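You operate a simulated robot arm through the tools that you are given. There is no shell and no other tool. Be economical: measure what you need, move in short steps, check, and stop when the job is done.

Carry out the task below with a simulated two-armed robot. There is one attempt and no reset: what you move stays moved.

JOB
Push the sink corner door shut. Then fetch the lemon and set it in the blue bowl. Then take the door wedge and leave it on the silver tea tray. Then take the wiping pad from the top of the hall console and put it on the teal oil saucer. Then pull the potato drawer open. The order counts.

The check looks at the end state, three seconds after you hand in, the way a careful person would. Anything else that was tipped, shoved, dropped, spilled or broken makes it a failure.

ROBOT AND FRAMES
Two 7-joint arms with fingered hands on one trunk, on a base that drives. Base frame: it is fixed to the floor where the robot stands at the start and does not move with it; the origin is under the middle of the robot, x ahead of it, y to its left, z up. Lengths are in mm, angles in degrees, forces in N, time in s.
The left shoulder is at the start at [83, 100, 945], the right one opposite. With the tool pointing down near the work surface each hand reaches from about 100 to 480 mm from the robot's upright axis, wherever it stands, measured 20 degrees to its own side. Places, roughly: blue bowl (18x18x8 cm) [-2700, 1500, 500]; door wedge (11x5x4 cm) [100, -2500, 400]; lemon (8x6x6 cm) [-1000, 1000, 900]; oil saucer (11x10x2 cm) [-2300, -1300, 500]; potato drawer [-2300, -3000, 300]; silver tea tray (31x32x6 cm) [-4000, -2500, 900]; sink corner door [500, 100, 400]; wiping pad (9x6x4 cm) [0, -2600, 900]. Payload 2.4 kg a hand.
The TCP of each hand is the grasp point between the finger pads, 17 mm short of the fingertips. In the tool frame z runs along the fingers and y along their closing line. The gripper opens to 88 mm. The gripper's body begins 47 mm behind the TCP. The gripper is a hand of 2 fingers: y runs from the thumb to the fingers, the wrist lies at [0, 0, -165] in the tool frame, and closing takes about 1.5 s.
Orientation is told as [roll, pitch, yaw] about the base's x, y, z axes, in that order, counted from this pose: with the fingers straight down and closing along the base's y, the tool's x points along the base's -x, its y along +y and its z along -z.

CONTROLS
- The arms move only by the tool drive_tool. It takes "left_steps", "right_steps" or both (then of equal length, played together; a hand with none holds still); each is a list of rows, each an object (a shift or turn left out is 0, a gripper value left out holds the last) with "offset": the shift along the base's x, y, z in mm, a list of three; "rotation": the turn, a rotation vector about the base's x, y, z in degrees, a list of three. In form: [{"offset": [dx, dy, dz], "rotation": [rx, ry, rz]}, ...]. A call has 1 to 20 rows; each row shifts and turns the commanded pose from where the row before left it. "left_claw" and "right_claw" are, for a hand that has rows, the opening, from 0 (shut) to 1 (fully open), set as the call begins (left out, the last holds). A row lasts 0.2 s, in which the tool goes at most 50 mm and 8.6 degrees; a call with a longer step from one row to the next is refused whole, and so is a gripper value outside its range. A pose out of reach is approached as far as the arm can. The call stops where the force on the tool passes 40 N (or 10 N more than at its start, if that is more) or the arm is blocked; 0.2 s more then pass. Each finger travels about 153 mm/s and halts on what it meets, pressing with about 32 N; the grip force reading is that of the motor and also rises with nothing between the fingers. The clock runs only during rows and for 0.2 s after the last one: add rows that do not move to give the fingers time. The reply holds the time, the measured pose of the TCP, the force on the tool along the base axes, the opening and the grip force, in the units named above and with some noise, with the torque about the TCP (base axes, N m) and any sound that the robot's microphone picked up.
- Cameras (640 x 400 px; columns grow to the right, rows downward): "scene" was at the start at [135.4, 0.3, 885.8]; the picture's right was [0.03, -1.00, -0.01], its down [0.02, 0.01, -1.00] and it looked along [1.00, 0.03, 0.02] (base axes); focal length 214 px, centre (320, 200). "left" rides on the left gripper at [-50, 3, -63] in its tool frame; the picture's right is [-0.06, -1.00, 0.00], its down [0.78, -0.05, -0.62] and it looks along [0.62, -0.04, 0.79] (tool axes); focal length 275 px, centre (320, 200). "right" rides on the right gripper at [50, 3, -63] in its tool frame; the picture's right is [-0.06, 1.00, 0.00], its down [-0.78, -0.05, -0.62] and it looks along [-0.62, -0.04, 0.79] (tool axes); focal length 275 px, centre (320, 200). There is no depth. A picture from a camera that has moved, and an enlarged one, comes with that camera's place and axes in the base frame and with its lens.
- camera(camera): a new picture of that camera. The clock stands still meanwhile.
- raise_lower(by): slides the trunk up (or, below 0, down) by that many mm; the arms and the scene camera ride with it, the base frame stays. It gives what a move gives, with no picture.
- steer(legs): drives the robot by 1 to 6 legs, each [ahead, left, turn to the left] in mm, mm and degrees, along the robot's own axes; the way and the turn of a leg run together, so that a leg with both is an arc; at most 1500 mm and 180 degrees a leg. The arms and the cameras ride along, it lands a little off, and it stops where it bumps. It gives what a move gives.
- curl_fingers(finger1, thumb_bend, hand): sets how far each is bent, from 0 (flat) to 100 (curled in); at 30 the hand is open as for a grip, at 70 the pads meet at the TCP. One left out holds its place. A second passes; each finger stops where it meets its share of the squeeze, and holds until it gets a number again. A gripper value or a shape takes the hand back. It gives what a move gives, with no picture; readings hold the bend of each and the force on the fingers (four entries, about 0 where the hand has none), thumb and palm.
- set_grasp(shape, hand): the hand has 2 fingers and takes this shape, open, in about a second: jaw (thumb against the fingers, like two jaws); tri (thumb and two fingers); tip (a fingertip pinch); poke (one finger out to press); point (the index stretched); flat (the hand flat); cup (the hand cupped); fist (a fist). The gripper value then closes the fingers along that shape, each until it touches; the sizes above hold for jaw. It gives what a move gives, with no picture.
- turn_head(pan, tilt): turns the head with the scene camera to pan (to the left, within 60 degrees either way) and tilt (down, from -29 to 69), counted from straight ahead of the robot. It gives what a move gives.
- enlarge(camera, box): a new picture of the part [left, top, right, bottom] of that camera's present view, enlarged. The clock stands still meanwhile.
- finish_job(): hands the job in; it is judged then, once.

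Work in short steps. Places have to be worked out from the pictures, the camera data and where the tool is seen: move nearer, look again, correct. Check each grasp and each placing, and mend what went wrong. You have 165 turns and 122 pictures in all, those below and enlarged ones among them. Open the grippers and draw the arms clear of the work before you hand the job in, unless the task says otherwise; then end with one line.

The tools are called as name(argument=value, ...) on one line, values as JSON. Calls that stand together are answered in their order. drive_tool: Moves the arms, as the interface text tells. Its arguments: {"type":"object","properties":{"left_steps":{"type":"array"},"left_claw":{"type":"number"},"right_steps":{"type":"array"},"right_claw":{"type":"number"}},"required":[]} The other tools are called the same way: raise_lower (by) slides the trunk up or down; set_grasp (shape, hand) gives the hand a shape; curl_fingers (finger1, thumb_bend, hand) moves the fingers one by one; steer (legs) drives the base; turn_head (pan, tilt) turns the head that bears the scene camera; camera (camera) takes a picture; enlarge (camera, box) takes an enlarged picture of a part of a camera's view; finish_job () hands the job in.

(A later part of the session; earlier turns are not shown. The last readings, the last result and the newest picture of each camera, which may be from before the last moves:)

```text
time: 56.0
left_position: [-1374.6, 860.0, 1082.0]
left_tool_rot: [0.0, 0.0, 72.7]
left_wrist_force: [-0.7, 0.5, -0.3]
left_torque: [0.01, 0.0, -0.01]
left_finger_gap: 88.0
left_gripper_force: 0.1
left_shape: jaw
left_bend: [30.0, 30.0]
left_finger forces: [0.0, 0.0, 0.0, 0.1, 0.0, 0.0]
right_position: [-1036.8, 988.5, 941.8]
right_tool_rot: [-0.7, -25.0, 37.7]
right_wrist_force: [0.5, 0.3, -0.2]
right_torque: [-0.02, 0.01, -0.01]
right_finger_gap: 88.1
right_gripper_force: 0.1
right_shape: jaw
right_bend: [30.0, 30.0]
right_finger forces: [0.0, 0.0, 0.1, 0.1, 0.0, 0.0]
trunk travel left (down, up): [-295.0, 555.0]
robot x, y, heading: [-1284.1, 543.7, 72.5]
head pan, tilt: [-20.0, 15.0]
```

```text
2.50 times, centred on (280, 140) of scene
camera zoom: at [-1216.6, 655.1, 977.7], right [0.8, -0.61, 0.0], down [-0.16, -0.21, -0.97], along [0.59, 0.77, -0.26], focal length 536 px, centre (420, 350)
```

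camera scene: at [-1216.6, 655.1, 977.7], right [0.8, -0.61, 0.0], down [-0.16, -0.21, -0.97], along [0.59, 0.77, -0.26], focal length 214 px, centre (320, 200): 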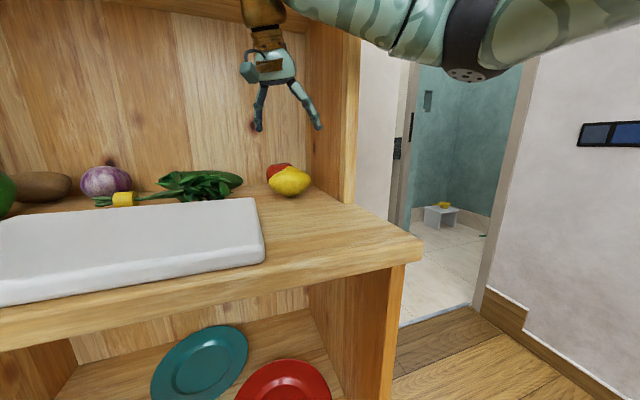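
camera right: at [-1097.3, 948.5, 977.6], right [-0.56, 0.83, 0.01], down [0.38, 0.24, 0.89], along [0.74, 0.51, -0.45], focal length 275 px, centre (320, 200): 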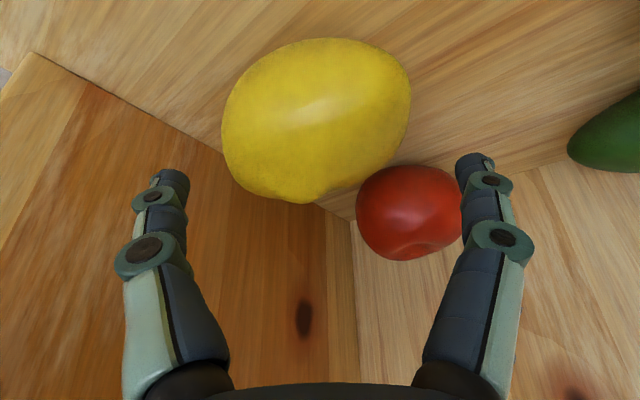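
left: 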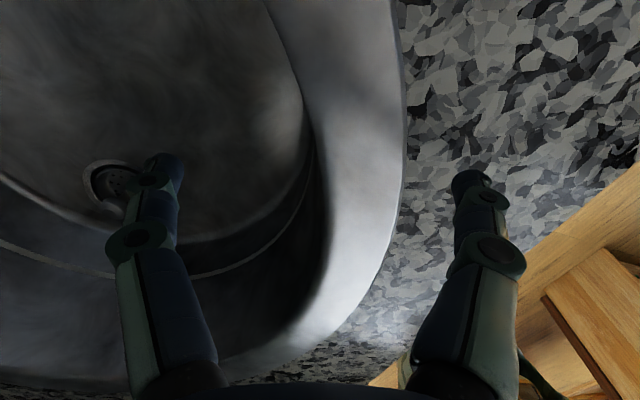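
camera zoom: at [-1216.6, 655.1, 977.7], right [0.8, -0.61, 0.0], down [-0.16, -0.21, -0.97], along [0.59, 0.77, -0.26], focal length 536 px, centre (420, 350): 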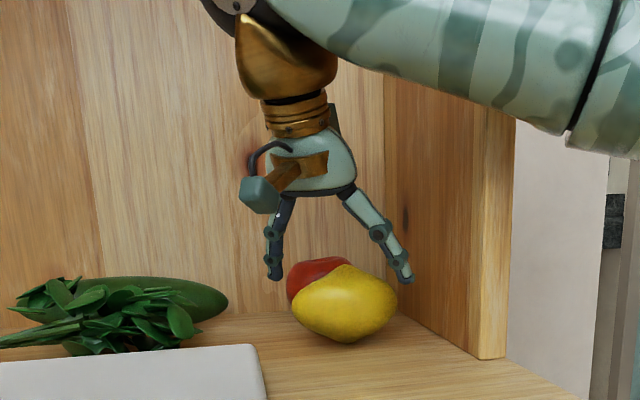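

Lemon is still centred on (-1035, 990). I descend the rest and close.

drive_tool(right_steps=[{"offset": [1, 1, -18]}, {"offset": [0, 0, -17]}])

camera(camera="right")

```text
time: 56.6
left_position: [-1374.6, 859.4, 1081.6]
left_tool_rot: [0.0, 0.1, 72.6]
left_wrist_force: [-0.1, 0.0, 0.0]
left_torque: [-0.02, 0.03, 0.01]
left_finger_gap: 88.1
left_gripper_force: 0.2
left_shape: jaw
left_bend: [30.0, 30.0]
left_finger forces: [0.1, 0.1, 0.0, 0.1, 0.1, 0.0]
right_position: [-1037.5, 989.3, 905.6]
right_tool_rot: [-0.7, -25.0, 37.7]
right_wrist_force: [0.6, 1.0, 0.5]
right_torque: [0.02, 0.01, -0.05]
right_finger_gap: 87.9
right_gripper_force: 0.1
right_shape: jaw
right_bend: [30.0, 30.0]
right_finger forces: [0.0, 0.0, 0.0, 0.0, 0.0, 0.1]
trunk travel left (down, up): [-295.0, 555.0]
robot x, y, heading: [-1278.0, 548.8, 72.5]
head pan, tilt: [-20.0, 15.0]
```

```text
95 pictures are left
camera right: at [-1097.1, 949.3, 943.2], right [-0.56, 0.83, 0.01], down [0.38, 0.24, 0.89], along [0.74, 0.51, -0.45], focal length 275 px, centre (320, 200)
```

right: 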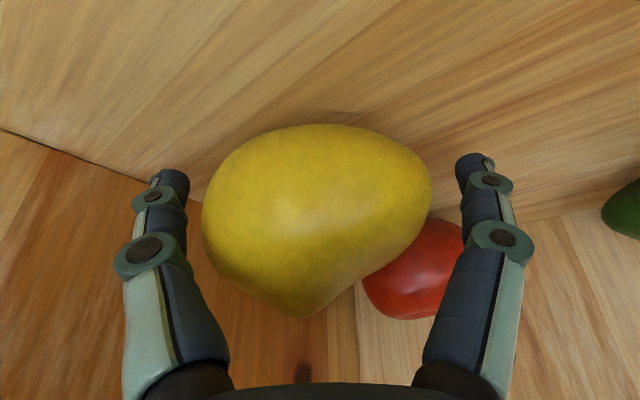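

Well centred between the fingers, clear of the tomato. I close.

drive_tool(right_claw=0, right_steps=[{"offset": [0, 0, 0]}, {"offset": [0, 0, 0]}, {"offset": [0, 0, 0]}, {"offset": [0, 0, 0]}, {"offset": [0, 0, 0]}, {"offset": [0, 0, 0]}])

camera(camera="right")

```text
time: 58.0
left_position: [-1375.6, 860.3, 1081.1]
left_tool_rot: [0.0, 0.1, 72.7]
left_wrist_force: [-0.4, 0.0, -0.3]
left_torque: [0.0, -0.01, 0.0]
left_finger_gap: 88.1
left_gripper_force: 0.0
left_shape: jaw
left_bend: [30.0, 30.0]
left_finger forces: [0.1, 0.0, 0.0, 0.0, 0.0, 0.1]
right_position: [-1036.6, 989.3, 905.0]
right_tool_rot: [-0.9, -25.0, 37.6]
right_wrist_force: [0.1, 1.5, -1.4]
right_torque: [-0.03, -0.01, -0.03]
right_finger_gap: 46.2
right_gripper_force: 31.5
right_shape: jaw
right_bend: [76.0, 77.0]
right_finger forces: [23.4, 0.0, 0.0, 0.1, 22.5, 0.0]
trunk travel left (down, up): [-295.0, 555.0]
robot x, y, heading: [-1281.9, 548.8, 72.6]
head pan, tilt: [-20.0, 15.0]
```

```text
94 pictures are left
camera right: at [-1097.1, 949.3, 943.3], right [-0.56, 0.83, 0.01], down [0.38, 0.24, 0.89], along [0.74, 0.51, -0.45], focal length 275 px, centre (320, 200)
```

right: 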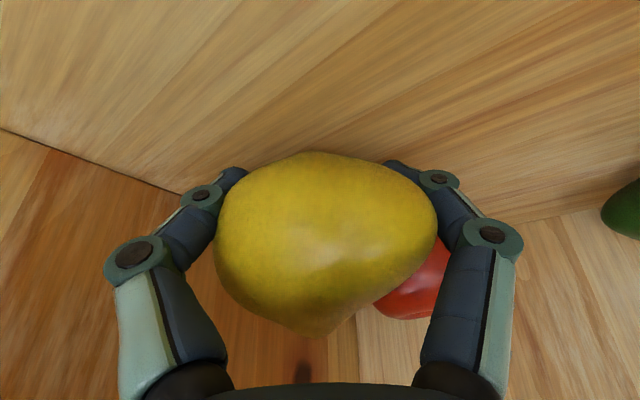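

Gripped (23 N each finger). I lift straight up gently and draw out a little.

drive_tool(right_steps=[{"offset": [0, 0, 15]}, {"offset": [0, 0, 25]}, {"offset": [-5, -10, 25]}, {"offset": [-8, -20, 15]}, {"offset": [-10, -30, 0]}, {"offset": [-10, -35, 0]}, {"offset": [-10, -35, 0]}, {"offset": [-10, -35, 0]}])

camera(camera="scene")

```text
time: 59.8
left_position: [-1375.0, 861.1, 1081.4]
left_tool_rot: [0.0, 0.0, 72.7]
left_wrist_force: [-0.2, 0.5, -0.5]
left_torque: [-0.01, 0.03, -0.01]
left_finger_gap: 88.2
left_gripper_force: 0.1
left_shape: jaw
left_bend: [30.0, 30.0]
left_finger forces: [0.0, 0.0, 0.0, 0.0, 0.1, 0.1]
right_position: [-1091.5, 824.0, 984.6]
right_tool_rot: [-0.7, -25.2, 37.7]
right_wrist_force: [-0.4, -0.5, -0.8]
right_torque: [-0.01, -0.01, -0.01]
right_finger_gap: 46.0
right_gripper_force: 32.0
right_shape: jaw
right_bend: [77.0, 78.0]
right_finger forces: [21.7, 0.0, 0.0, 0.1, 21.4, 0.0]
trunk travel left (down, up): [-295.0, 555.0]
robot x, y, heading: [-1286.0, 546.6, 72.6]
head pan, tilt: [-20.0, 15.0]
```

```text
93 pictures are left
camera scene: at [-1216.6, 655.0, 977.7], right [0.8, -0.61, 0.0], down [-0.16, -0.21, -0.97], along [0.59, 0.77, -0.26], focal length 214 px, centre (320, 200)
```

scene: 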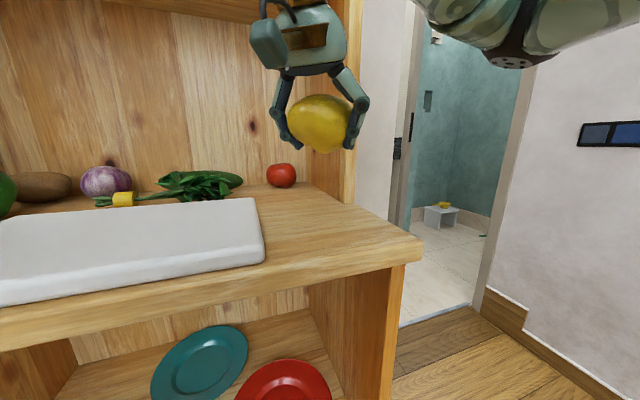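

Lemon is held and the tomato undisturbed. I back off and slide left along the shelves toward the bowl's place, then look.

steer(legs=[[-350, 0, 0], [0, 1400, 0]])

turn_head(pan=0, tilt=25)

camera(camera="scene")

```text
time: 68.6
left_position: [-2786.6, 959.5, 1080.4]
left_tool_rot: [0.1, 0.1, 71.0]
left_wrist_force: [-0.5, 0.2, 0.6]
left_torque: [0.02, -0.01, -0.02]
left_finger_gap: 87.9
left_gripper_force: 0.0
left_shape: jaw
left_bend: [30.0, 30.0]
left_finger forces: [0.1, 0.0, 0.0, 0.0, 0.1, 0.1]
right_position: [-2502.5, 915.6, 985.1]
right_tool_rot: [-0.8, -24.9, 36.0]
right_wrist_force: [-0.5, 0.6, -1.7]
right_torque: [0.01, -0.01, -0.02]
right_finger_gap: 45.7
right_gripper_force: 32.5
right_shape: jaw
right_bend: [77.0, 78.0]
right_finger forces: [21.6, 0.0, 0.0, 0.0, 21.3, 0.1]
trunk travel left (down, up): [-295.0, 555.0]
robot x, y, heading: [-2706.9, 647.8, 70.9]
head pan, tilt: [-20.0, 15.0]
```

```text
time: 69.4
left_position: [-2787.4, 960.4, 1080.9]
left_tool_rot: [0.0, 0.1, 71.0]
left_wrist_force: [0.4, 0.1, -0.3]
left_torque: [0.0, -0.05, -0.01]
left_finger_gap: 87.9
left_gripper_force: 0.1
left_shape: jaw
left_bend: [30.0, 30.0]
left_finger forces: [0.1, 0.0, 0.0, 0.0, 0.1, 0.0]
right_position: [-2503.0, 916.5, 984.8]
right_tool_rot: [-0.8, -25.0, 36.0]
right_wrist_force: [0.6, -0.1, -1.4]
right_torque: [-0.04, 0.0, 0.02]
right_finger_gap: 45.7
right_gripper_force: 32.1
right_shape: jaw
right_bend: [77.0, 78.0]
right_finger forces: [21.7, 0.1, 0.0, 0.0, 21.3, 0.1]
trunk travel left (down, up): [-295.0, 555.0]
robot x, y, heading: [-2704.7, 648.5, 71.2]
head pan, tilt: [0.0, 25.0]
```

```text
92 pictures are left
camera scene: at [-2663.6, 764.6, 961.5], right [0.94, -0.33, 0.0], down [-0.14, -0.4, -0.91], along [0.3, 0.86, -0.42], focal length 214 px, centre (320, 200)
```

scene: 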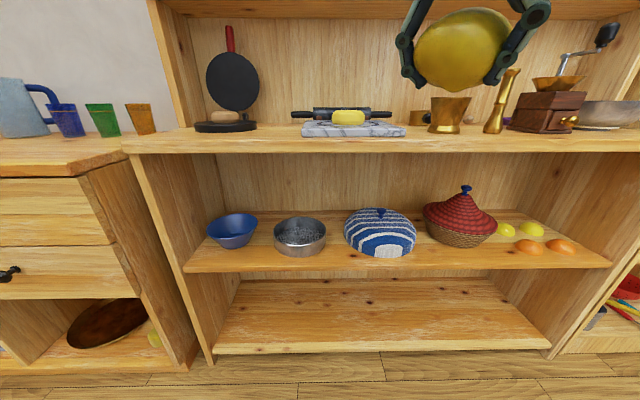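

The blue bowl sits on the middle shelf (top z≈490), centre about (-2739, 1503), rim ≈570. I lower the trunk, reorient the right hand to point forward, and tuck the left hand.

raise_lower(by=-280)

drive_tool(right_steps=[{"offset": [0, 0, 0], "rotation": [0, 0, 7]}, {"offset": [0, 0, 0], "rotation": [0, 0, 7]}, {"offset": [0, 0, 0], "rotation": [0, 0, 7]}, {"offset": [0, 0, 0], "rotation": [0, 0, 7]}, {"offset": [0, 0, 0], "rotation": [0, 0, 7]}, {"offset": [5, 12, 0], "rotation": [6.6, -2.25, 0]}, {"offset": [5, 12, 0], "rotation": [6.6, -2.25, 0]}, {"offset": [5, 12, 0], "rotation": [6.6, -2.25, 0]}, {"offset": [5, 12, 0], "rotation": [6.6, -2.25, 0]}, {"offset": [5, 12, 0], "rotation": [6.6, -2.25, 0]}], left_steps=[{"offset": [-8, -22, 30]}, {"offset": [-8, -22, 30]}, {"offset": [-8, -22, 30]}, {"offset": [0, 0, 20]}, {}, {}, {}, {}, {}, {}])

steer(legs=[[0, 390, 2]])

camera(camera="scene")

```text
time: 72.3
left_position: [-2787.9, 959.2, 801.3]
left_tool_rot: [0.0, 0.1, 71.1]
left_wrist_force: [-0.4, 0.2, 0.7]
left_torque: [0.02, 0.01, 0.0]
left_finger_gap: 87.9
left_gripper_force: 0.0
left_shape: jaw
left_bend: [30.0, 30.0]
left_finger forces: [0.0, 0.0, 0.0, 0.0, 0.1, 0.1]
right_position: [-2498.5, 926.9, 683.8]
right_tool_rot: [-3.8, -20.9, 37.2]
right_wrist_force: [-0.2, -0.9, -1.5]
right_torque: [-0.04, 0.01, -0.03]
right_finger_gap: 45.8
right_gripper_force: 32.0
right_shape: jaw
right_bend: [77.0, 78.0]
right_finger forces: [21.5, 0.1, 0.0, 0.0, 20.9, 0.0]
trunk travel left (down, up): [-15.0, 835.0]
robot x, y, heading: [-2707.8, 645.6, 70.9]
head pan, tilt: [0.0, 25.0]
```

```text
time: 74.5
left_position: [-2793.8, 924.0, 883.0]
left_tool_rot: [0.0, 0.1, 70.9]
left_wrist_force: [-0.1, 0.0, 0.0]
left_torque: [0.0, 0.0, 0.03]
left_finger_gap: 87.6
left_gripper_force: 0.1
left_shape: jaw
left_bend: [30.0, 30.0]
left_finger forces: [0.0, 0.0, 0.0, 0.1, 0.0, 0.0]
left hand out of reach, approached as far as the arm can: row 3, 4
right_position: [-2480.7, 1035.9, 696.6]
right_tool_rot: [-4.8, -55.8, 72.9]
right_wrist_force: [0.4, -0.2, -1.1]
right_torque: [-0.04, -0.03, 0.04]
right_finger_gap: 45.6
right_gripper_force: 32.7
right_shape: jaw
right_bend: [77.0, 78.0]
right_finger forces: [21.2, 0.1, 0.0, 0.0, 21.2, 0.0]
right hand out of reach, approached as far as the arm can: row 1, 2, 3, 4, 5, 6, 7, 8, 9
trunk travel left (down, up): [-15.0, 835.0]
robot x, y, heading: [-2705.8, 645.2, 71.1]
head pan, tilt: [0.0, 25.0]
```

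```text
time: 76.9
left_position: [-3165.5, 1039.5, 882.4]
left_tool_rot: [-0.1, 0.0, 72.8]
left_wrist_force: [0.1, 0.5, 0.3]
left_torque: [0.0, 0.0, 0.03]
left_finger_gap: 88.2
left_gripper_force: 0.0
left_shape: jaw
left_bend: [30.0, 30.0]
left_finger forces: [0.0, 0.1, 0.1, 0.0, 0.0, 0.0]
right_position: [-2857.4, 1161.2, 696.0]
right_tool_rot: [-4.9, -55.7, 74.7]
right_wrist_force: [0.3, -0.1, -2.1]
right_torque: [-0.03, 0.01, -0.03]
right_finger_gap: 45.4
right_gripper_force: 32.1
right_shape: jaw
right_bend: [77.0, 78.0]
right_finger forces: [21.3, 0.0, 0.0, 0.0, 21.2, 0.0]
trunk travel left (down, up): [-15.0, 835.0]
robot x, y, heading: [-3065.3, 760.7, 73.0]
head pan, tilt: [0.0, 25.0]
```

```text
91 pictures are left
camera scene: at [-3026.7, 898.2, 686.8], right [0.96, -0.3, 0.0], down [-0.12, -0.4, -0.91], along [0.27, 0.87, -0.42], focal length 214 px, centre (320, 200)
```

scene: 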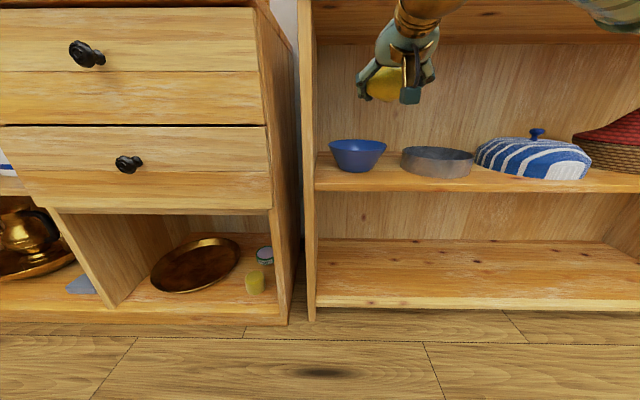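

Bowl refined at (-2735, 1465), rim ≈575. I lower the hand to z 645 and drive forward 230 mm.

drive_tool(right_steps=[{"offset": [0, 0, -25]}, {"offset": [0, 0, -26]}])

steer(legs=[[225, 0, 0]])

turn_head(pan=-10, tilt=20)

camera(camera="scene")

camera(camera="right")

```text
time: 77.5
left_position: [-3165.9, 1039.9, 882.2]
left_tool_rot: [0.0, 0.3, 72.7]
left_wrist_force: [0.4, 0.1, 0.0]
left_torque: [-0.02, 0.01, 0.03]
left_finger_gap: 87.8
left_gripper_force: 0.1
left_shape: jaw
left_bend: [30.0, 30.0]
left_finger forces: [0.0, 0.0, 0.0, 0.0, 0.0, 0.0]
right_position: [-2856.6, 1161.6, 644.1]
right_tool_rot: [-4.9, -55.9, 74.7]
right_wrist_force: [0.1, 0.2, -1.2]
right_torque: [-0.04, 0.0, -0.01]
right_finger_gap: 45.5
right_gripper_force: 32.0
right_shape: jaw
right_bend: [77.0, 78.0]
right_finger forces: [21.1, 0.1, 0.1, 0.1, 21.1, 0.0]
trunk travel left (down, up): [-15.0, 835.0]
robot x, y, heading: [-3066.3, 765.5, 72.8]
head pan, tilt: [0.0, 25.0]
```

```text
time: 79.2
left_position: [-3099.8, 1256.2, 882.7]
left_tool_rot: [-0.2, 0.1, 72.8]
left_wrist_force: [-0.6, 0.8, 0.1]
left_torque: [0.01, -0.01, 0.0]
left_finger_gap: 88.0
left_gripper_force: 0.1
left_shape: jaw
left_bend: [30.0, 30.0]
left_finger forces: [0.1, 0.1, 0.0, 0.0, 0.1, 0.0]
right_position: [-2791.9, 1378.8, 644.2]
right_tool_rot: [-4.9, -55.7, 74.8]
right_wrist_force: [-0.2, 0.6, -1.0]
right_torque: [-0.02, -0.01, 0.0]
right_finger_gap: 45.3
right_gripper_force: 31.7
right_shape: jaw
right_bend: [77.0, 78.0]
right_finger forces: [21.1, 0.0, 0.1, 0.0, 21.2, 0.1]
trunk travel left (down, up): [-15.0, 835.0]
robot x, y, heading: [-3000.9, 984.7, 72.8]
head pan, tilt: [0.0, 25.0]
```

```text
time: 79.9
left_position: [-3099.1, 1256.8, 881.2]
left_tool_rot: [0.0, 0.1, 72.8]
left_wrist_force: [0.1, -0.6, -0.1]
left_torque: [0.01, 0.01, 0.01]
left_finger_gap: 88.3
left_gripper_force: 0.1
left_shape: jaw
left_bend: [30.0, 30.0]
left_finger forces: [0.0, 0.1, 0.1, 0.0, 0.0, 0.0]
right_position: [-2790.8, 1379.4, 643.2]
right_tool_rot: [-4.9, -55.7, 74.8]
right_wrist_force: [0.0, -0.3, 0.1]
right_torque: [0.02, -0.02, 0.03]
right_finger_gap: 45.2
right_gripper_force: 31.6
right_shape: jaw
right_bend: [77.0, 78.0]
right_finger forces: [21.0, 0.0, 0.1, 0.0, 21.2, 0.0]
trunk travel left (down, up): [-15.0, 835.0]
robot x, y, heading: [-3002.0, 979.7, 72.9]
head pan, tilt: [-10.0, 20.0]
```

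```text
90 pictures are left
camera scene: at [-2944.9, 1109.9, 694.9], right [0.89, -0.45, 0.0], down [-0.16, -0.31, -0.94], along [0.43, 0.84, -0.34], focal length 214 px, centre (320, 200)
```

scene: 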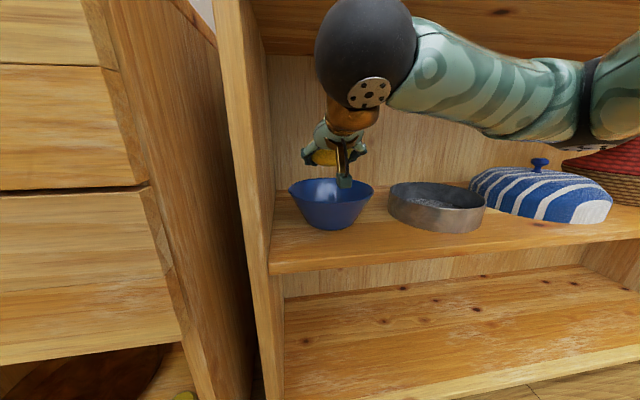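

```text
89 pictures are left
camera right: at [-2820.9, 1304.4, 639.1], right [-0.93, 0.36, 0.0], down [-0.02, -0.07, 1.0], along [0.36, 0.93, 0.07], focal length 275 px, centre (320, 200)
```

right: 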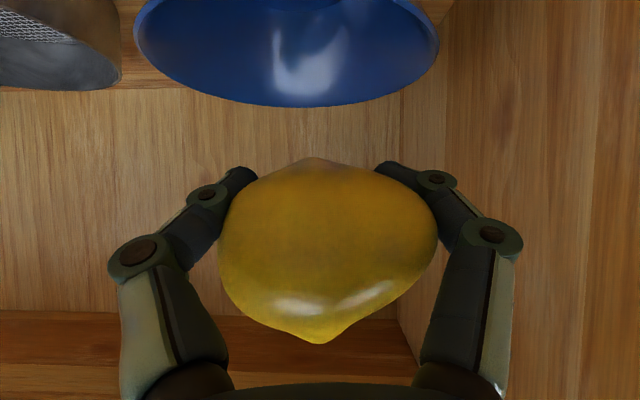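

The hand faces the bowl. I move the lemon over the bowl centre.

drive_tool(right_steps=[{"offset": [14, 20, 0]}, {"offset": [14, 20, 0]}, {"offset": [14, 20, 0]}, {"offset": [14, 21, 0]}])

camera(camera="scene")

camera(camera="right")

```text
time: 80.9
left_position: [-3099.3, 1256.1, 883.0]
left_tool_rot: [-0.1, 0.1, 72.8]
left_wrist_force: [0.6, 0.4, 1.1]
left_torque: [0.03, 0.01, -0.02]
left_finger_gap: 88.1
left_gripper_force: 0.1
left_shape: jaw
left_bend: [30.0, 30.0]
left_finger forces: [0.1, 0.1, 0.0, 0.0, 0.1, 0.0]
right_position: [-2736.5, 1462.4, 643.8]
right_tool_rot: [-4.9, -55.7, 74.9]
right_wrist_force: [-0.9, 0.4, -1.0]
right_torque: [-0.01, 0.01, 0.02]
right_finger_gap: 45.4
right_gripper_force: 31.8
right_shape: jaw
right_bend: [77.0, 78.0]
right_finger forces: [21.0, 0.0, 0.0, 0.0, 21.1, 0.1]
trunk travel left (down, up): [-15.0, 835.0]
robot x, y, heading: [-3003.9, 982.1, 73.0]
head pan, tilt: [-10.0, 20.0]
```

```text
88 pictures are left
camera scene: at [-2944.9, 1109.9, 694.9], right [0.89, -0.45, 0.0], down [-0.16, -0.3, -0.94], along [0.43, 0.84, -0.34], focal length 214 px, centre (320, 200)
```

scene: 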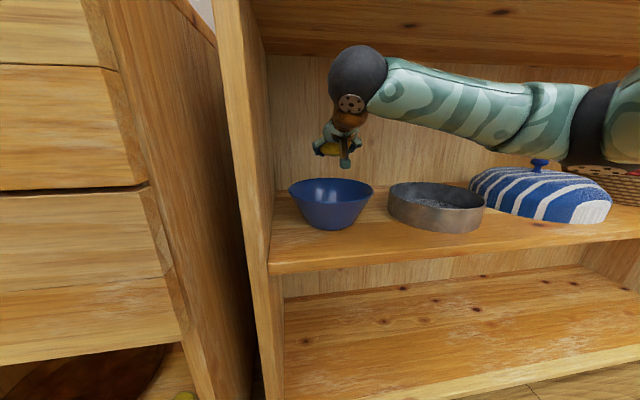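

```text
87 pictures are left
camera right: at [-2765.3, 1386.5, 638.7], right [-0.93, 0.36, 0.0], down [-0.02, -0.07, 1.0], along [0.36, 0.93, 0.07], focal length 275 px, centre (320, 200)
```

right: 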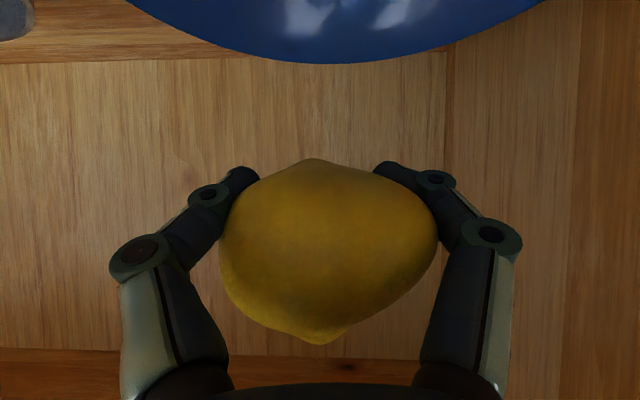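

The bowl centre is within about 10 mm of under the lemon, rim ≈566. To let the wrist camera clear the rim, I lower a bit, steepen the tool by 20°, then lower the lemon into the bowl.

drive_tool(right_steps=[{"offset": [2, 5, -15]}, {"offset": [0, 0, -5], "rotation": [-6.4, 1.95, 0]}, {"offset": [0, 0, -5], "rotation": [-6.4, 1.95, 0]}, {"offset": [0, 0, -5], "rotation": [-6.4, 1.95, 0]}, {"offset": [0, 0, -15]}, {"offset": [0, 0, -15]}])

camera(camera="scene")

camera(camera="right")

```text
time: 82.3
left_position: [-3100.6, 1257.3, 882.8]
left_tool_rot: [-0.1, 0.1, 72.8]
left_wrist_force: [0.3, -0.6, -0.1]
left_torque: [-0.03, 0.0, -0.01]
left_finger_gap: 88.1
left_gripper_force: 0.0
left_shape: jaw
left_bend: [30.0, 30.0]
left_finger forces: [0.0, 0.0, 0.0, 0.1, 0.1, 0.1]
right_position: [-2732.6, 1465.0, 584.9]
right_tool_rot: [-4.2, -35.6, 74.3]
right_wrist_force: [0.3, -0.3, -1.7]
right_torque: [0.01, 0.01, -0.02]
right_finger_gap: 38.5
right_gripper_force: 32.2
right_shape: jaw
right_bend: [77.0, 78.0]
right_finger forces: [20.7, 0.0, 0.0, 0.0, 21.1, 0.1]
trunk travel left (down, up): [-15.0, 835.0]
robot x, y, heading: [-3000.2, 982.1, 73.0]
head pan, tilt: [-10.0, 20.0]
```

```text
86 pictures are left
camera scene: at [-2944.9, 1109.9, 694.9], right [0.89, -0.45, 0.0], down [-0.16, -0.3, -0.94], along [0.43, 0.84, -0.34], focal length 214 px, centre (320, 200)
```

scene: 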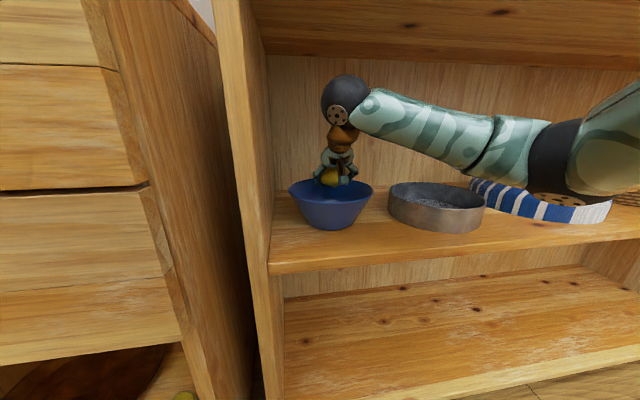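

```text
85 pictures are left
camera right: at [-2762.7, 1393.4, 607.0], right [-0.93, 0.36, -0.02], down [0.08, 0.26, 0.96], along [0.35, 0.9, -0.27], focal length 275 px, centre (320, 200)
```

right: 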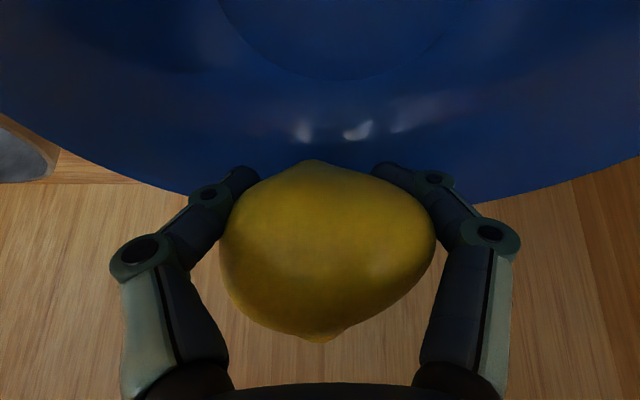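

The lemon is over the bowl interior. I lower 15 mm more and open.

drive_tool(right_steps=[{"offset": [0, 0, -15]}, {}])

drive_tool(right_claw=0.8, right_steps=[{}, {}, {}, {}, {}, {}, {}, {}])

camera(camera="right")

```text
time: 82.9
left_position: [-3099.5, 1256.7, 881.4]
left_tool_rot: [-0.1, 0.2, 72.8]
left_wrist_force: [0.1, 0.2, 0.0]
left_torque: [-0.01, 0.01, -0.01]
left_finger_gap: 88.0
left_gripper_force: 0.1
left_shape: jaw
left_bend: [30.0, 30.0]
left_finger forces: [0.0, 0.1, 0.0, 0.1, 0.0, 0.0]
right_position: [-2734.0, 1464.8, 568.8]
right_tool_rot: [-4.0, -35.6, 74.3]
right_wrist_force: [0.2, 0.5, -1.3]
right_torque: [0.01, 0.02, 0.0]
right_finger_gap: 38.4
right_gripper_force: 31.7
right_shape: jaw
right_bend: [77.0, 78.0]
right_finger forces: [20.7, 0.0, 0.0, 0.1, 21.1, 0.1]
trunk travel left (down, up): [-15.0, 835.0]
robot x, y, heading: [-3004.0, 979.0, 72.7]
head pan, tilt: [-10.0, 20.0]
```

```text
time: 84.7
left_position: [-3099.5, 1255.7, 882.1]
left_tool_rot: [-0.2, 0.1, 72.8]
left_wrist_force: [0.3, 0.3, -0.6]
left_torque: [0.03, -0.02, 0.02]
left_finger_gap: 88.0
left_gripper_force: 0.1
left_shape: jaw
left_bend: [30.0, 30.0]
left_finger forces: [0.0, 0.2, 0.0, 0.0, 0.0, 0.0]
right_position: [-2731.8, 1464.4, 568.5]
right_tool_rot: [-4.1, -35.6, 74.3]
right_wrist_force: [-0.3, -0.3, 0.1]
right_torque: [0.04, 0.0, 0.0]
right_finger_gap: 70.5
right_gripper_force: 0.0
right_shape: jaw
right_bend: [59.0, 55.0]
right_finger forces: [0.1, 0.1, 0.0, 0.1, 0.0, 0.1]
trunk travel left (down, up): [-15.0, 835.0]
robot x, y, heading: [-3000.5, 983.2, 72.9]
head pan, tilt: [-10.0, 20.0]
```

```text
84 pictures are left
camera right: at [-2762.3, 1392.6, 592.0], right [-0.93, 0.36, -0.02], down [0.08, 0.26, 0.96], along [0.35, 0.9, -0.27], focal length 275 px, centre (320, 200)
```

right: 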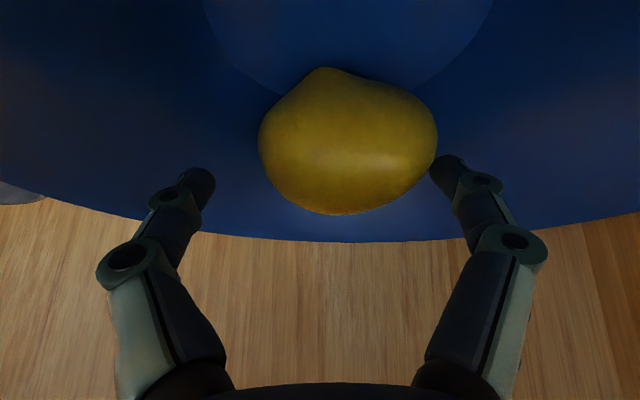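

The lemon lies in the bowl. I lift straight up and then draw back out of the shelf.

drive_tool(right_steps=[{"offset": [0, 0, 20]}, {"offset": [0, 0, 25]}, {"offset": [0, 0, 25]}, {"offset": [-6, -18, 0]}, {"offset": [-9, -29, 0]}, {"offset": [-9, -29, 0]}])

steer(legs=[[-400, 0, 0]])

camera(camera="scene")

```text
time: 86.1
left_position: [-3099.4, 1256.8, 882.5]
left_tool_rot: [-0.2, 0.1, 72.8]
left_wrist_force: [0.2, -0.5, 0.0]
left_torque: [-0.02, 0.02, 0.0]
left_finger_gap: 88.0
left_gripper_force: 0.0
left_shape: jaw
left_bend: [30.0, 30.0]
left_finger forces: [0.1, 0.0, 0.0, 0.0, 0.0, 0.0]
right_position: [-2755.5, 1389.3, 640.3]
right_tool_rot: [-4.3, -35.6, 74.2]
right_wrist_force: [0.1, -0.1, -0.8]
right_torque: [0.0, 0.02, 0.03]
right_finger_gap: 70.5
right_gripper_force: 0.1
right_shape: jaw
right_bend: [59.0, 55.0]
right_finger forces: [0.0, 0.0, 0.0, 0.0, 0.0, 0.0]
trunk travel left (down, up): [-15.0, 835.0]
robot x, y, heading: [-3001.5, 981.4, 72.9]
head pan, tilt: [-10.0, 20.0]
```

```text
time: 88.6
left_position: [-3216.4, 874.8, 883.7]
left_tool_rot: [-0.1, 0.1, 72.7]
left_wrist_force: [0.0, -0.3, -0.1]
left_torque: [-0.02, -0.01, 0.0]
left_finger_gap: 88.3
left_gripper_force: 0.0
left_shape: jaw
left_bend: [30.0, 30.0]
left_finger forces: [0.0, 0.1, 0.0, 0.0, 0.1, 0.0]
right_position: [-2873.2, 1007.8, 639.7]
right_tool_rot: [-4.1, -35.6, 74.3]
right_wrist_force: [0.2, 0.0, 0.3]
right_torque: [0.0, 0.01, 0.0]
right_finger_gap: 70.9
right_gripper_force: 0.0
right_shape: jaw
right_bend: [59.0, 55.0]
right_finger forces: [0.1, 0.1, 0.0, 0.0, 0.1, 0.1]
trunk travel left (down, up): [-15.0, 835.0]
robot x, y, heading: [-3118.4, 595.6, 72.8]
head pan, tilt: [-10.0, 20.0]
```

```text
83 pictures are left
camera scene: at [-3062.0, 728.1, 694.9], right [0.89, -0.45, 0.0], down [-0.16, -0.3, -0.94], along [0.43, 0.84, -0.34], focal length 214 px, centre (320, 200)
```

scene: 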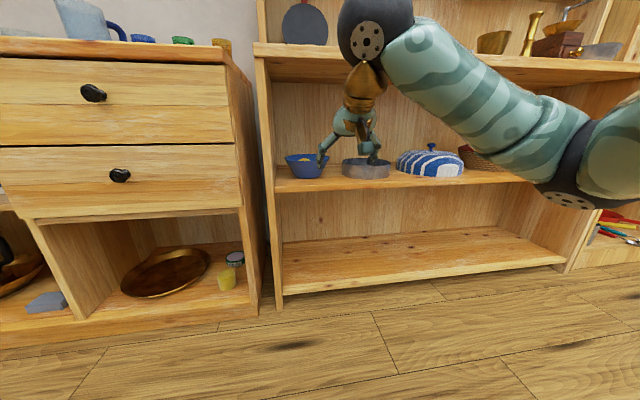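

The lemon sits in the bowl, the shelf is undisturbed. I tuck the right arm, raise the trunk, and turn toward the hall side.

raise_lower(by=160)

drive_tool(right_claw=1, right_steps=[{"offset": [-10, -32, 20], "rotation": [-6.9, 2.1, 0]}, {"offset": [-10, -32, 20], "rotation": [-6.9, 2.1, 0]}, {"offset": [-10, -32, 20], "rotation": [-6.9, 2.1, 0]}, {"offset": [-10, -32, 20], "rotation": [-6.9, 2.1, 0]}, {"offset": [-9, -30, 20], "rotation": [-6.9, 2.1, 0]}])

steer(legs=[[0, 0, -91], [1450, 0, 0], [1350, 0, 0], [0, 0, -60]])

turn_head(pan=0, tilt=20)

camera(camera="scene")

```text
time: 90.4
left_position: [-3216.9, 874.8, 1043.0]
left_tool_rot: [-0.1, 0.1, 72.9]
left_wrist_force: [0.0, 0.4, -0.5]
left_torque: [0.01, 0.01, -0.02]
left_finger_gap: 87.8
left_gripper_force: 0.2
left_shape: jaw
left_bend: [30.0, 30.0]
left_finger forces: [0.0, 0.0, 0.0, 0.0, 0.0, 0.0]
right_position: [-2872.2, 1009.1, 801.3]
right_tool_rot: [-4.0, -35.7, 74.2]
right_wrist_force: [-0.3, 0.1, -0.5]
right_torque: [0.02, -0.01, 0.0]
right_finger_gap: 70.7
right_gripper_force: 0.1
right_shape: jaw
right_bend: [59.0, 55.0]
right_finger forces: [0.1, 0.0, 0.0, 0.0, 0.1, 0.0]
trunk travel left (down, up): [-175.0, 675.0]
robot x, y, heading: [-3118.1, 599.9, 73.0]
head pan, tilt: [-10.0, 20.0]
```

```text
time: 91.6
left_position: [-3216.3, 875.0, 1042.1]
left_tool_rot: [-0.1, 0.1, 72.7]
left_wrist_force: [0.3, 0.4, -0.7]
left_torque: [-0.02, 0.04, -0.03]
left_finger_gap: 88.1
left_gripper_force: 0.0
left_shape: jaw
left_bend: [30.0, 30.0]
left_finger forces: [0.0, 0.1, 0.0, 0.1, 0.0, 0.0]
right_position: [-2921.8, 851.0, 901.4]
right_tool_rot: [-3.4, 0.4, 74.0]
right_wrist_force: [0.3, 0.1, 0.4]
right_torque: [0.01, -0.01, 0.0]
right_finger_gap: 88.0
right_gripper_force: 0.1
right_shape: jaw
right_bend: [30.0, 30.0]
right_finger forces: [0.1, 0.0, 0.0, 0.0, 0.0, 0.0]
trunk travel left (down, up): [-175.0, 675.0]
robot x, y, heading: [-3120.4, 601.9, 72.7]
head pan, tilt: [-10.0, 20.0]
```

```text
time: 111.8
left_position: [-190.9, -435.3, 1042.0]
left_tool_rot: [-0.1, 0.2, -76.3]
left_wrist_force: [0.2, 0.2, 0.5]
left_torque: [0.01, 0.06, -0.05]
left_finger_gap: 88.0
left_gripper_force: 0.0
left_shape: jaw
left_bend: [30.0, 30.0]
left_finger forces: [0.0, 0.0, 0.1, 0.1, 0.0, 0.1]
right_position: [-456.4, -566.9, 901.2]
right_tool_rot: [-3.4, 0.3, -75.2]
right_wrist_force: [0.2, -0.2, 0.3]
right_torque: [0.03, -0.02, 0.01]
right_finger_gap: 88.0
right_gripper_force: 0.0
right_shape: jaw
right_bend: [30.0, 30.0]
right_finger forces: [0.0, 0.1, 0.1, 0.0, 0.0, 0.0]
trunk travel left (down, up): [-175.0, 675.0]
robot x, y, heading: [-414.6, -250.1, -76.1]
head pan, tilt: [-10.0, 20.0]
```

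```text
time: 112.5
left_position: [-190.9, -435.8, 1043.1]
left_tool_rot: [-0.2, 0.2, -76.5]
left_wrist_force: [-0.3, 0.5, -0.7]
left_torque: [0.01, -0.01, -0.01]
left_finger_gap: 88.0
left_gripper_force: 0.0
left_shape: jaw
left_bend: [30.0, 30.0]
left_finger forces: [0.0, 0.0, 0.0, 0.0, 0.0, 0.0]
right_position: [-456.5, -566.9, 901.0]
right_tool_rot: [-3.4, 0.3, -75.2]
right_wrist_force: [0.2, -0.8, 0.4]
right_torque: [0.02, 0.03, -0.03]
right_finger_gap: 87.8
right_gripper_force: 0.2
right_shape: jaw
right_bend: [30.0, 30.0]
right_finger forces: [0.1, 0.0, 0.0, 0.0, 0.1, 0.0]
trunk travel left (down, up): [-175.0, 675.0]
robot x, y, heading: [-416.4, -249.2, -76.4]
head pan, tilt: [0.0, 20.0]
```

```text
82 pictures are left
camera scene: at [-384.0, -379.4, 850.1], right [-0.97, -0.24, 0.0], down [-0.08, 0.33, -0.94], along [0.22, -0.91, -0.34], focal length 214 px, centre (320, 200)
```

scene: 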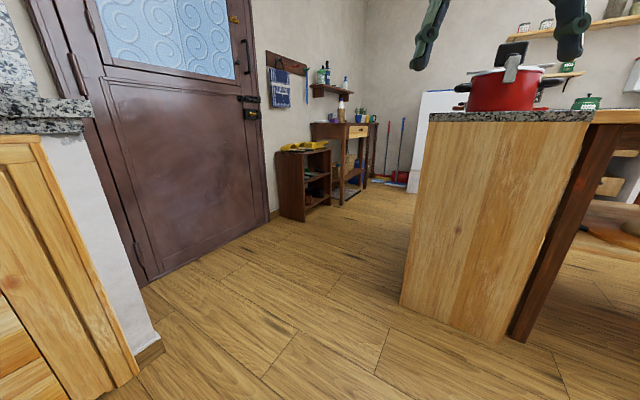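

The small cabinet and hall console lie ahead along the left wall. I drive into the hall, face the wall furniture, and slide along it.

steer(legs=[[1030, 0, 0], [0, 0, 59], [0, -900, 0]])

camera(camera="scene")

```text
time: 124.7
left_position: [-155.7, -2000.8, 1043.2]
left_tool_rot: [-0.1, 0.1, -16.9]
left_wrist_force: [-0.6, 0.4, -0.5]
left_torque: [-0.01, -0.02, 0.0]
left_finger_gap: 88.1
left_gripper_force: 0.1
left_shape: jaw
left_bend: [30.0, 30.0]
left_finger forces: [0.0, 0.0, 0.0, 0.0, 0.1, 0.0]
right_position: [-178.3, -2295.2, 902.5]
right_tool_rot: [-3.4, 0.4, -15.7]
right_wrist_force: [-0.3, 0.4, 0.3]
right_torque: [-0.01, -0.02, 0.01]
right_finger_gap: 87.8
right_gripper_force: 0.2
right_shape: jaw
right_bend: [30.0, 30.0]
right_finger forces: [0.0, 0.1, 0.0, 0.0, 0.0, 0.0]
trunk travel left (down, up): [-175.0, 675.0]
robot x, y, heading: [-429.0, -2099.8, -16.8]
head pan, tilt: [0.0, 20.0]
```

```text
81 pictures are left
camera scene: at [-302.8, -2138.7, 850.1], right [-0.29, -0.96, 0.0], down [-0.33, 0.1, -0.94], along [0.9, -0.27, -0.34], focal length 214 px, centre (320, 200)
```

scene: 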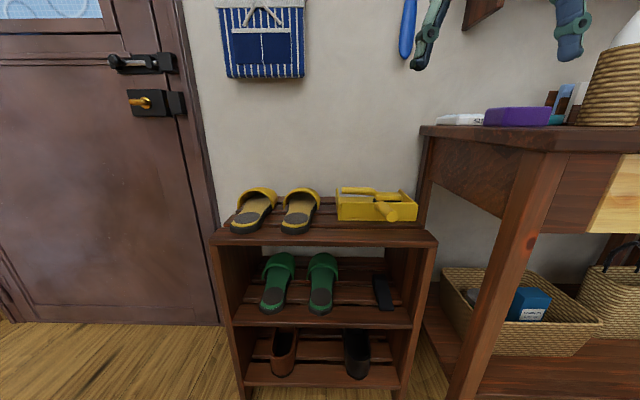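

A shoe rack with slippers; the black item on its middle shelf at right is likely the wedge. I zoom in on it and on the console top.

enlarge(camera="scene", box=[230, 230, 450, 390])

enlarge(camera="scene", box=[410, 60, 640, 200])

```text
2.50 times, centred on (340, 310) of scene
camera zoom: at [-302.8, -2138.7, 850.1], right [-0.29, -0.96, 0.0], down [-0.33, 0.1, -0.94], along [0.9, -0.27, -0.34], focal length 536 px, centre (270, -75)
```

zoom: 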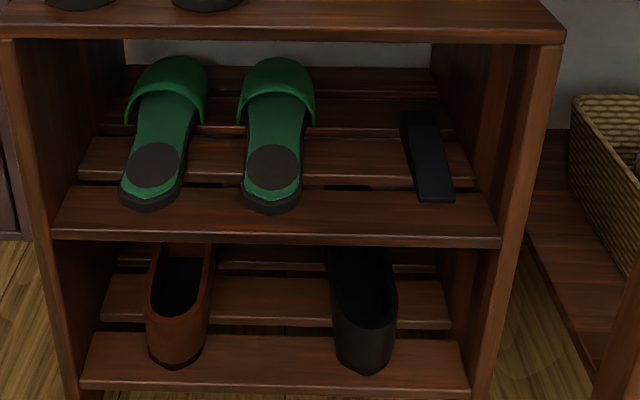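

```text
2.78 times, centred on (525, 130) of scene
camera zoom: at [-302.8, -2138.7, 850.1], right [-0.29, -0.96, 0.0], down [-0.33, 0.1, -0.94], along [0.9, -0.27, -0.34], focal length 597 px, centre (-250, 395)
```

zoom: 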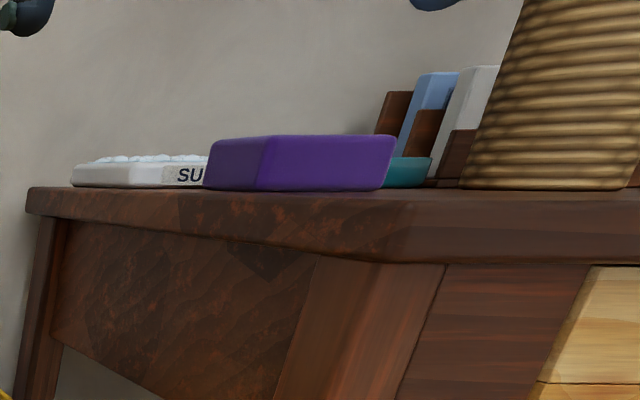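

The wedge lies depthwise on the middle rack shelf (z≈345), around (140, -2471); the purple block on the console is likely the wiping pad. I lower the trunk, tilt the right hand 45° forward and bring it down to shelf height in front of the rack.

raise_lower(by=-170)

drive_tool(right_steps=[{"offset": [10, -3, -35], "rotation": [-2.2, -7.2, 0]}, {"offset": [10, -3, -35], "rotation": [-2.2, -7.2, 0]}, {"offset": [10, -3, -35], "rotation": [-2.2, -7.2, 0]}, {"offset": [10, -3, -35], "rotation": [-2.2, -7.2, 0]}, {"offset": [10, -3, -35], "rotation": [-2.2, -7.2, 0]}, {"offset": [10, -3, -35], "rotation": [-2.2, -7.2, 0]}, {"offset": [10, -3, -35]}, {"offset": [10, -3, -35]}, {"offset": [5, 0, -30]}, {}, {}])

turn_head(pan=-10, tilt=35)

camera(camera="scene")

```text
time: 126.7
left_position: [-152.5, -2000.6, 870.9]
left_tool_rot: [-0.4, 0.2, -17.2]
left_wrist_force: [0.7, 0.0, -1.0]
left_torque: [0.01, -0.01, 0.05]
left_finger_gap: 88.2
left_gripper_force: 0.0
left_shape: jaw
left_bend: [30.0, 30.0]
left_finger forces: [0.0, 0.1, 0.1, 0.0, 0.0, 0.1]
right_position: [-176.7, -2296.2, 732.4]
right_tool_rot: [-3.4, 0.4, -15.7]
right_wrist_force: [0.6, 0.1, 0.2]
right_torque: [-0.01, 0.0, -0.01]
right_finger_gap: 87.7
right_gripper_force: 0.0
right_shape: jaw
right_bend: [30.0, 30.0]
right_finger forces: [0.0, 0.0, 0.0, 0.0, 0.0, 0.0]
trunk travel left (down, up): [-5.0, 845.0]
robot x, y, heading: [-433.4, -2096.2, -16.7]
head pan, tilt: [0.0, 20.0]
```

```text
time: 129.1
left_position: [-153.5, -2001.1, 870.9]
left_tool_rot: [-0.2, 0.5, -17.3]
left_wrist_force: [0.4, -0.1, 0.0]
left_torque: [0.01, 0.04, -0.03]
left_finger_gap: 87.7
left_gripper_force: 0.0
left_shape: jaw
left_bend: [30.0, 30.0]
left_finger forces: [0.0, 0.1, 0.0, 0.0, 0.1, 0.0]
right_position: [-36.1, -2314.8, 433.9]
right_tool_rot: [-4.7, -44.8, -15.1]
right_wrist_force: [0.1, 0.1, 0.0]
right_torque: [0.0, 0.0, 0.02]
right_finger_gap: 88.1
right_gripper_force: 0.1
right_shape: jaw
right_bend: [30.0, 30.0]
right_finger forces: [0.0, 0.1, 0.1, 0.1, 0.1, 0.0]
right hand out of reach, approached as far as the arm can: row 1, 2, 3, 4
trunk travel left (down, up): [-5.0, 845.0]
robot x, y, heading: [-428.6, -2102.3, -16.7]
head pan, tilt: [0.0, 20.0]
```

```text
time: 129.8
left_position: [-152.6, -2001.1, 870.9]
left_tool_rot: [-0.3, 0.4, -17.1]
left_wrist_force: [0.1, -0.1, 0.5]
left_torque: [0.01, 0.04, 0.01]
left_finger_gap: 88.0
left_gripper_force: 0.2
left_shape: jaw
left_bend: [30.0, 30.0]
left_finger forces: [0.0, 0.1, 0.0, 0.1, 0.0, 0.0]
right_position: [-36.5, -2315.4, 434.1]
right_tool_rot: [-4.6, -44.8, -15.1]
right_wrist_force: [-0.6, -0.4, 0.6]
right_torque: [0.02, 0.05, -0.01]
right_finger_gap: 87.8
right_gripper_force: 0.1
right_shape: jaw
right_bend: [30.0, 30.0]
right_finger forces: [0.0, 0.0, 0.1, 0.0, 0.0, 0.0]
trunk travel left (down, up): [-5.0, 845.0]
robot x, y, heading: [-429.7, -2100.0, -16.9]
head pan, tilt: [-10.0, 35.0]
```

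```text
78 pictures are left
camera scene: at [-304.3, -2154.2, 661.7], right [-0.45, -0.89, 0.0], down [-0.51, 0.26, -0.82], along [0.73, -0.37, -0.57], focal length 214 px, centre (320, 200)
```

scene: 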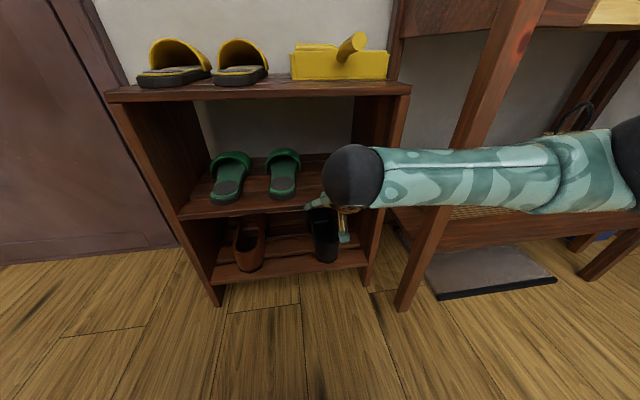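

The forearm runs sideways in front of the console leg, so I'd risk hitting it. I'll approach from the left instead, robot turned 25° right, so the elbow stays away from the furniture.

steer(legs=[[0, 0, -25], [0, 229, 0], [60, 0, 0]])

drive_tool(right_steps=[{"rotation": [0, 0, 8]}, {"rotation": [0, 0, 8]}, {"rotation": [0, 0, 8]}, {}])

camera(camera="scene")

camera(camera="right")

```text
time: 133.4
left_position: [61.5, -1995.1, 870.6]
left_tool_rot: [-0.3, 0.4, -42.0]
left_wrist_force: [0.9, -0.2, 0.2]
left_torque: [0.01, 0.02, -0.03]
left_finger_gap: 88.3
left_gripper_force: 0.2
left_shape: jaw
left_bend: [30.0, 30.0]
left_finger forces: [0.0, 0.0, 0.0, 0.1, 0.0, 0.0]
right_position: [33.8, -2330.0, 434.7]
right_tool_rot: [-4.7, -44.8, -39.9]
right_wrist_force: [-0.7, -0.1, -0.6]
right_torque: [0.0, 0.01, -0.01]
right_finger_gap: 88.1
right_gripper_force: 0.0
right_shape: jaw
right_bend: [30.0, 30.0]
right_finger forces: [0.1, 0.0, 0.0, 0.0, 0.1, 0.1]
trunk travel left (down, up): [-5.0, 845.0]
robot x, y, heading: [-230.3, -1971.6, -41.5]
head pan, tilt: [-10.0, 35.0]
```

```text
time: 134.4
left_position: [60.0, -1995.7, 871.4]
left_tool_rot: [-0.2, 0.4, -41.9]
left_wrist_force: [0.2, 0.1, -0.3]
left_torque: [0.04, 0.0, 0.0]
left_finger_gap: 87.9
left_gripper_force: 0.1
left_shape: jaw
left_bend: [30.0, 30.0]
left_finger forces: [0.1, 0.1, 0.0, 0.1, 0.1, 0.1]
right_position: [33.3, -2332.0, 434.8]
right_tool_rot: [-4.7, -44.8, -15.8]
right_wrist_force: [0.2, -0.5, -0.2]
right_torque: [0.0, 0.0, 0.0]
right_finger_gap: 88.0
right_gripper_force: 0.0
right_shape: jaw
right_bend: [30.0, 30.0]
right_finger forces: [0.0, 0.1, 0.1, 0.0, 0.1, 0.0]
trunk travel left (down, up): [-5.0, 845.0]
robot x, y, heading: [-231.6, -1966.9, -41.6]
head pan, tilt: [-10.0, 35.0]
```

```text
77 pictures are left
camera scene: at [-140.9, -2071.1, 661.6], right [-0.78, -0.62, 0.0], down [-0.36, 0.45, -0.82], along [0.51, -0.64, -0.57], focal length 214 px, centre (320, 200)
```

scene: 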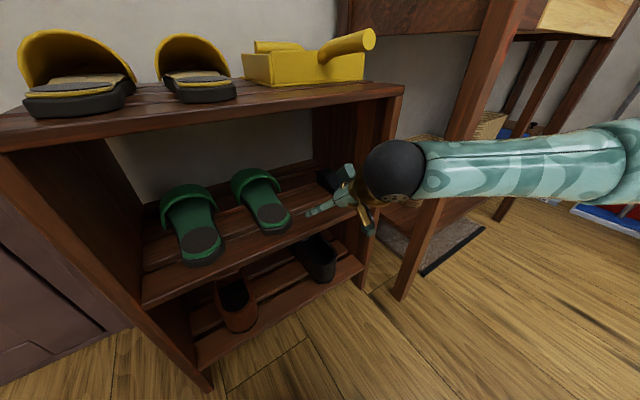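

```text
76 pictures are left
camera right: at [-40.9, -2300.4, 445.0], right [0.37, 0.93, -0.01], down [0.12, -0.03, 0.99], along [0.92, -0.37, -0.12], focal length 275 px, centre (320, 200)
```

right: 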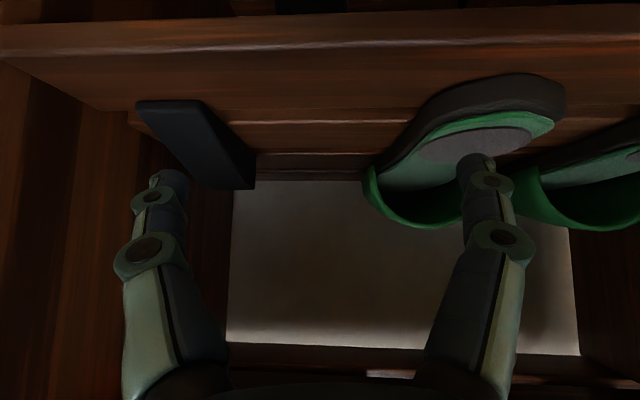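

The wedge shows up at the left of this (inverted) view, so it's to the right of the hand. I shift the hand about 80 mm right, still outside the rack, and look again.

drive_tool(right_steps=[{"offset": [-12, -38, -10]}, {"offset": [-12, -38, -10]}, {}])

camera(camera="right")

```text
time: 135.2
left_position: [61.3, -1995.0, 869.9]
left_tool_rot: [-0.2, 0.5, -41.9]
left_wrist_force: [0.8, -0.3, -0.3]
left_torque: [0.01, -0.04, -0.03]
left_finger_gap: 87.9
left_gripper_force: 0.0
left_shape: jaw
left_bend: [30.0, 30.0]
left_finger forces: [0.0, 0.1, 0.0, 0.1, 0.0, 0.0]
right_position: [8.0, -2405.7, 414.9]
right_tool_rot: [-4.8, -44.7, -15.8]
right_wrist_force: [0.4, -0.2, 0.1]
right_torque: [0.01, 0.03, 0.03]
right_finger_gap: 87.7
right_gripper_force: 0.2
right_shape: jaw
right_bend: [30.0, 30.0]
right_finger forces: [0.0, 0.0, 0.1, 0.0, 0.0, 0.0]
trunk travel left (down, up): [-5.0, 845.0]
robot x, y, heading: [-232.0, -1969.6, -41.7]
head pan, tilt: [-10.0, 35.0]
```

```text
75 pictures are left
camera right: at [-67.8, -2375.9, 425.9], right [0.37, 0.93, -0.02], down [0.12, -0.03, 0.99], along [0.92, -0.37, -0.12], focal length 275 px, centre (320, 200)
```

right: 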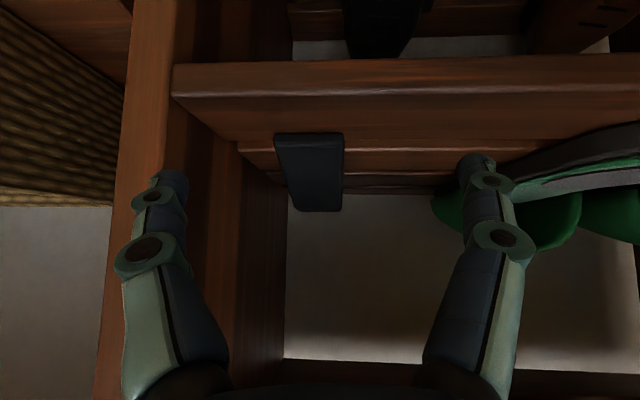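

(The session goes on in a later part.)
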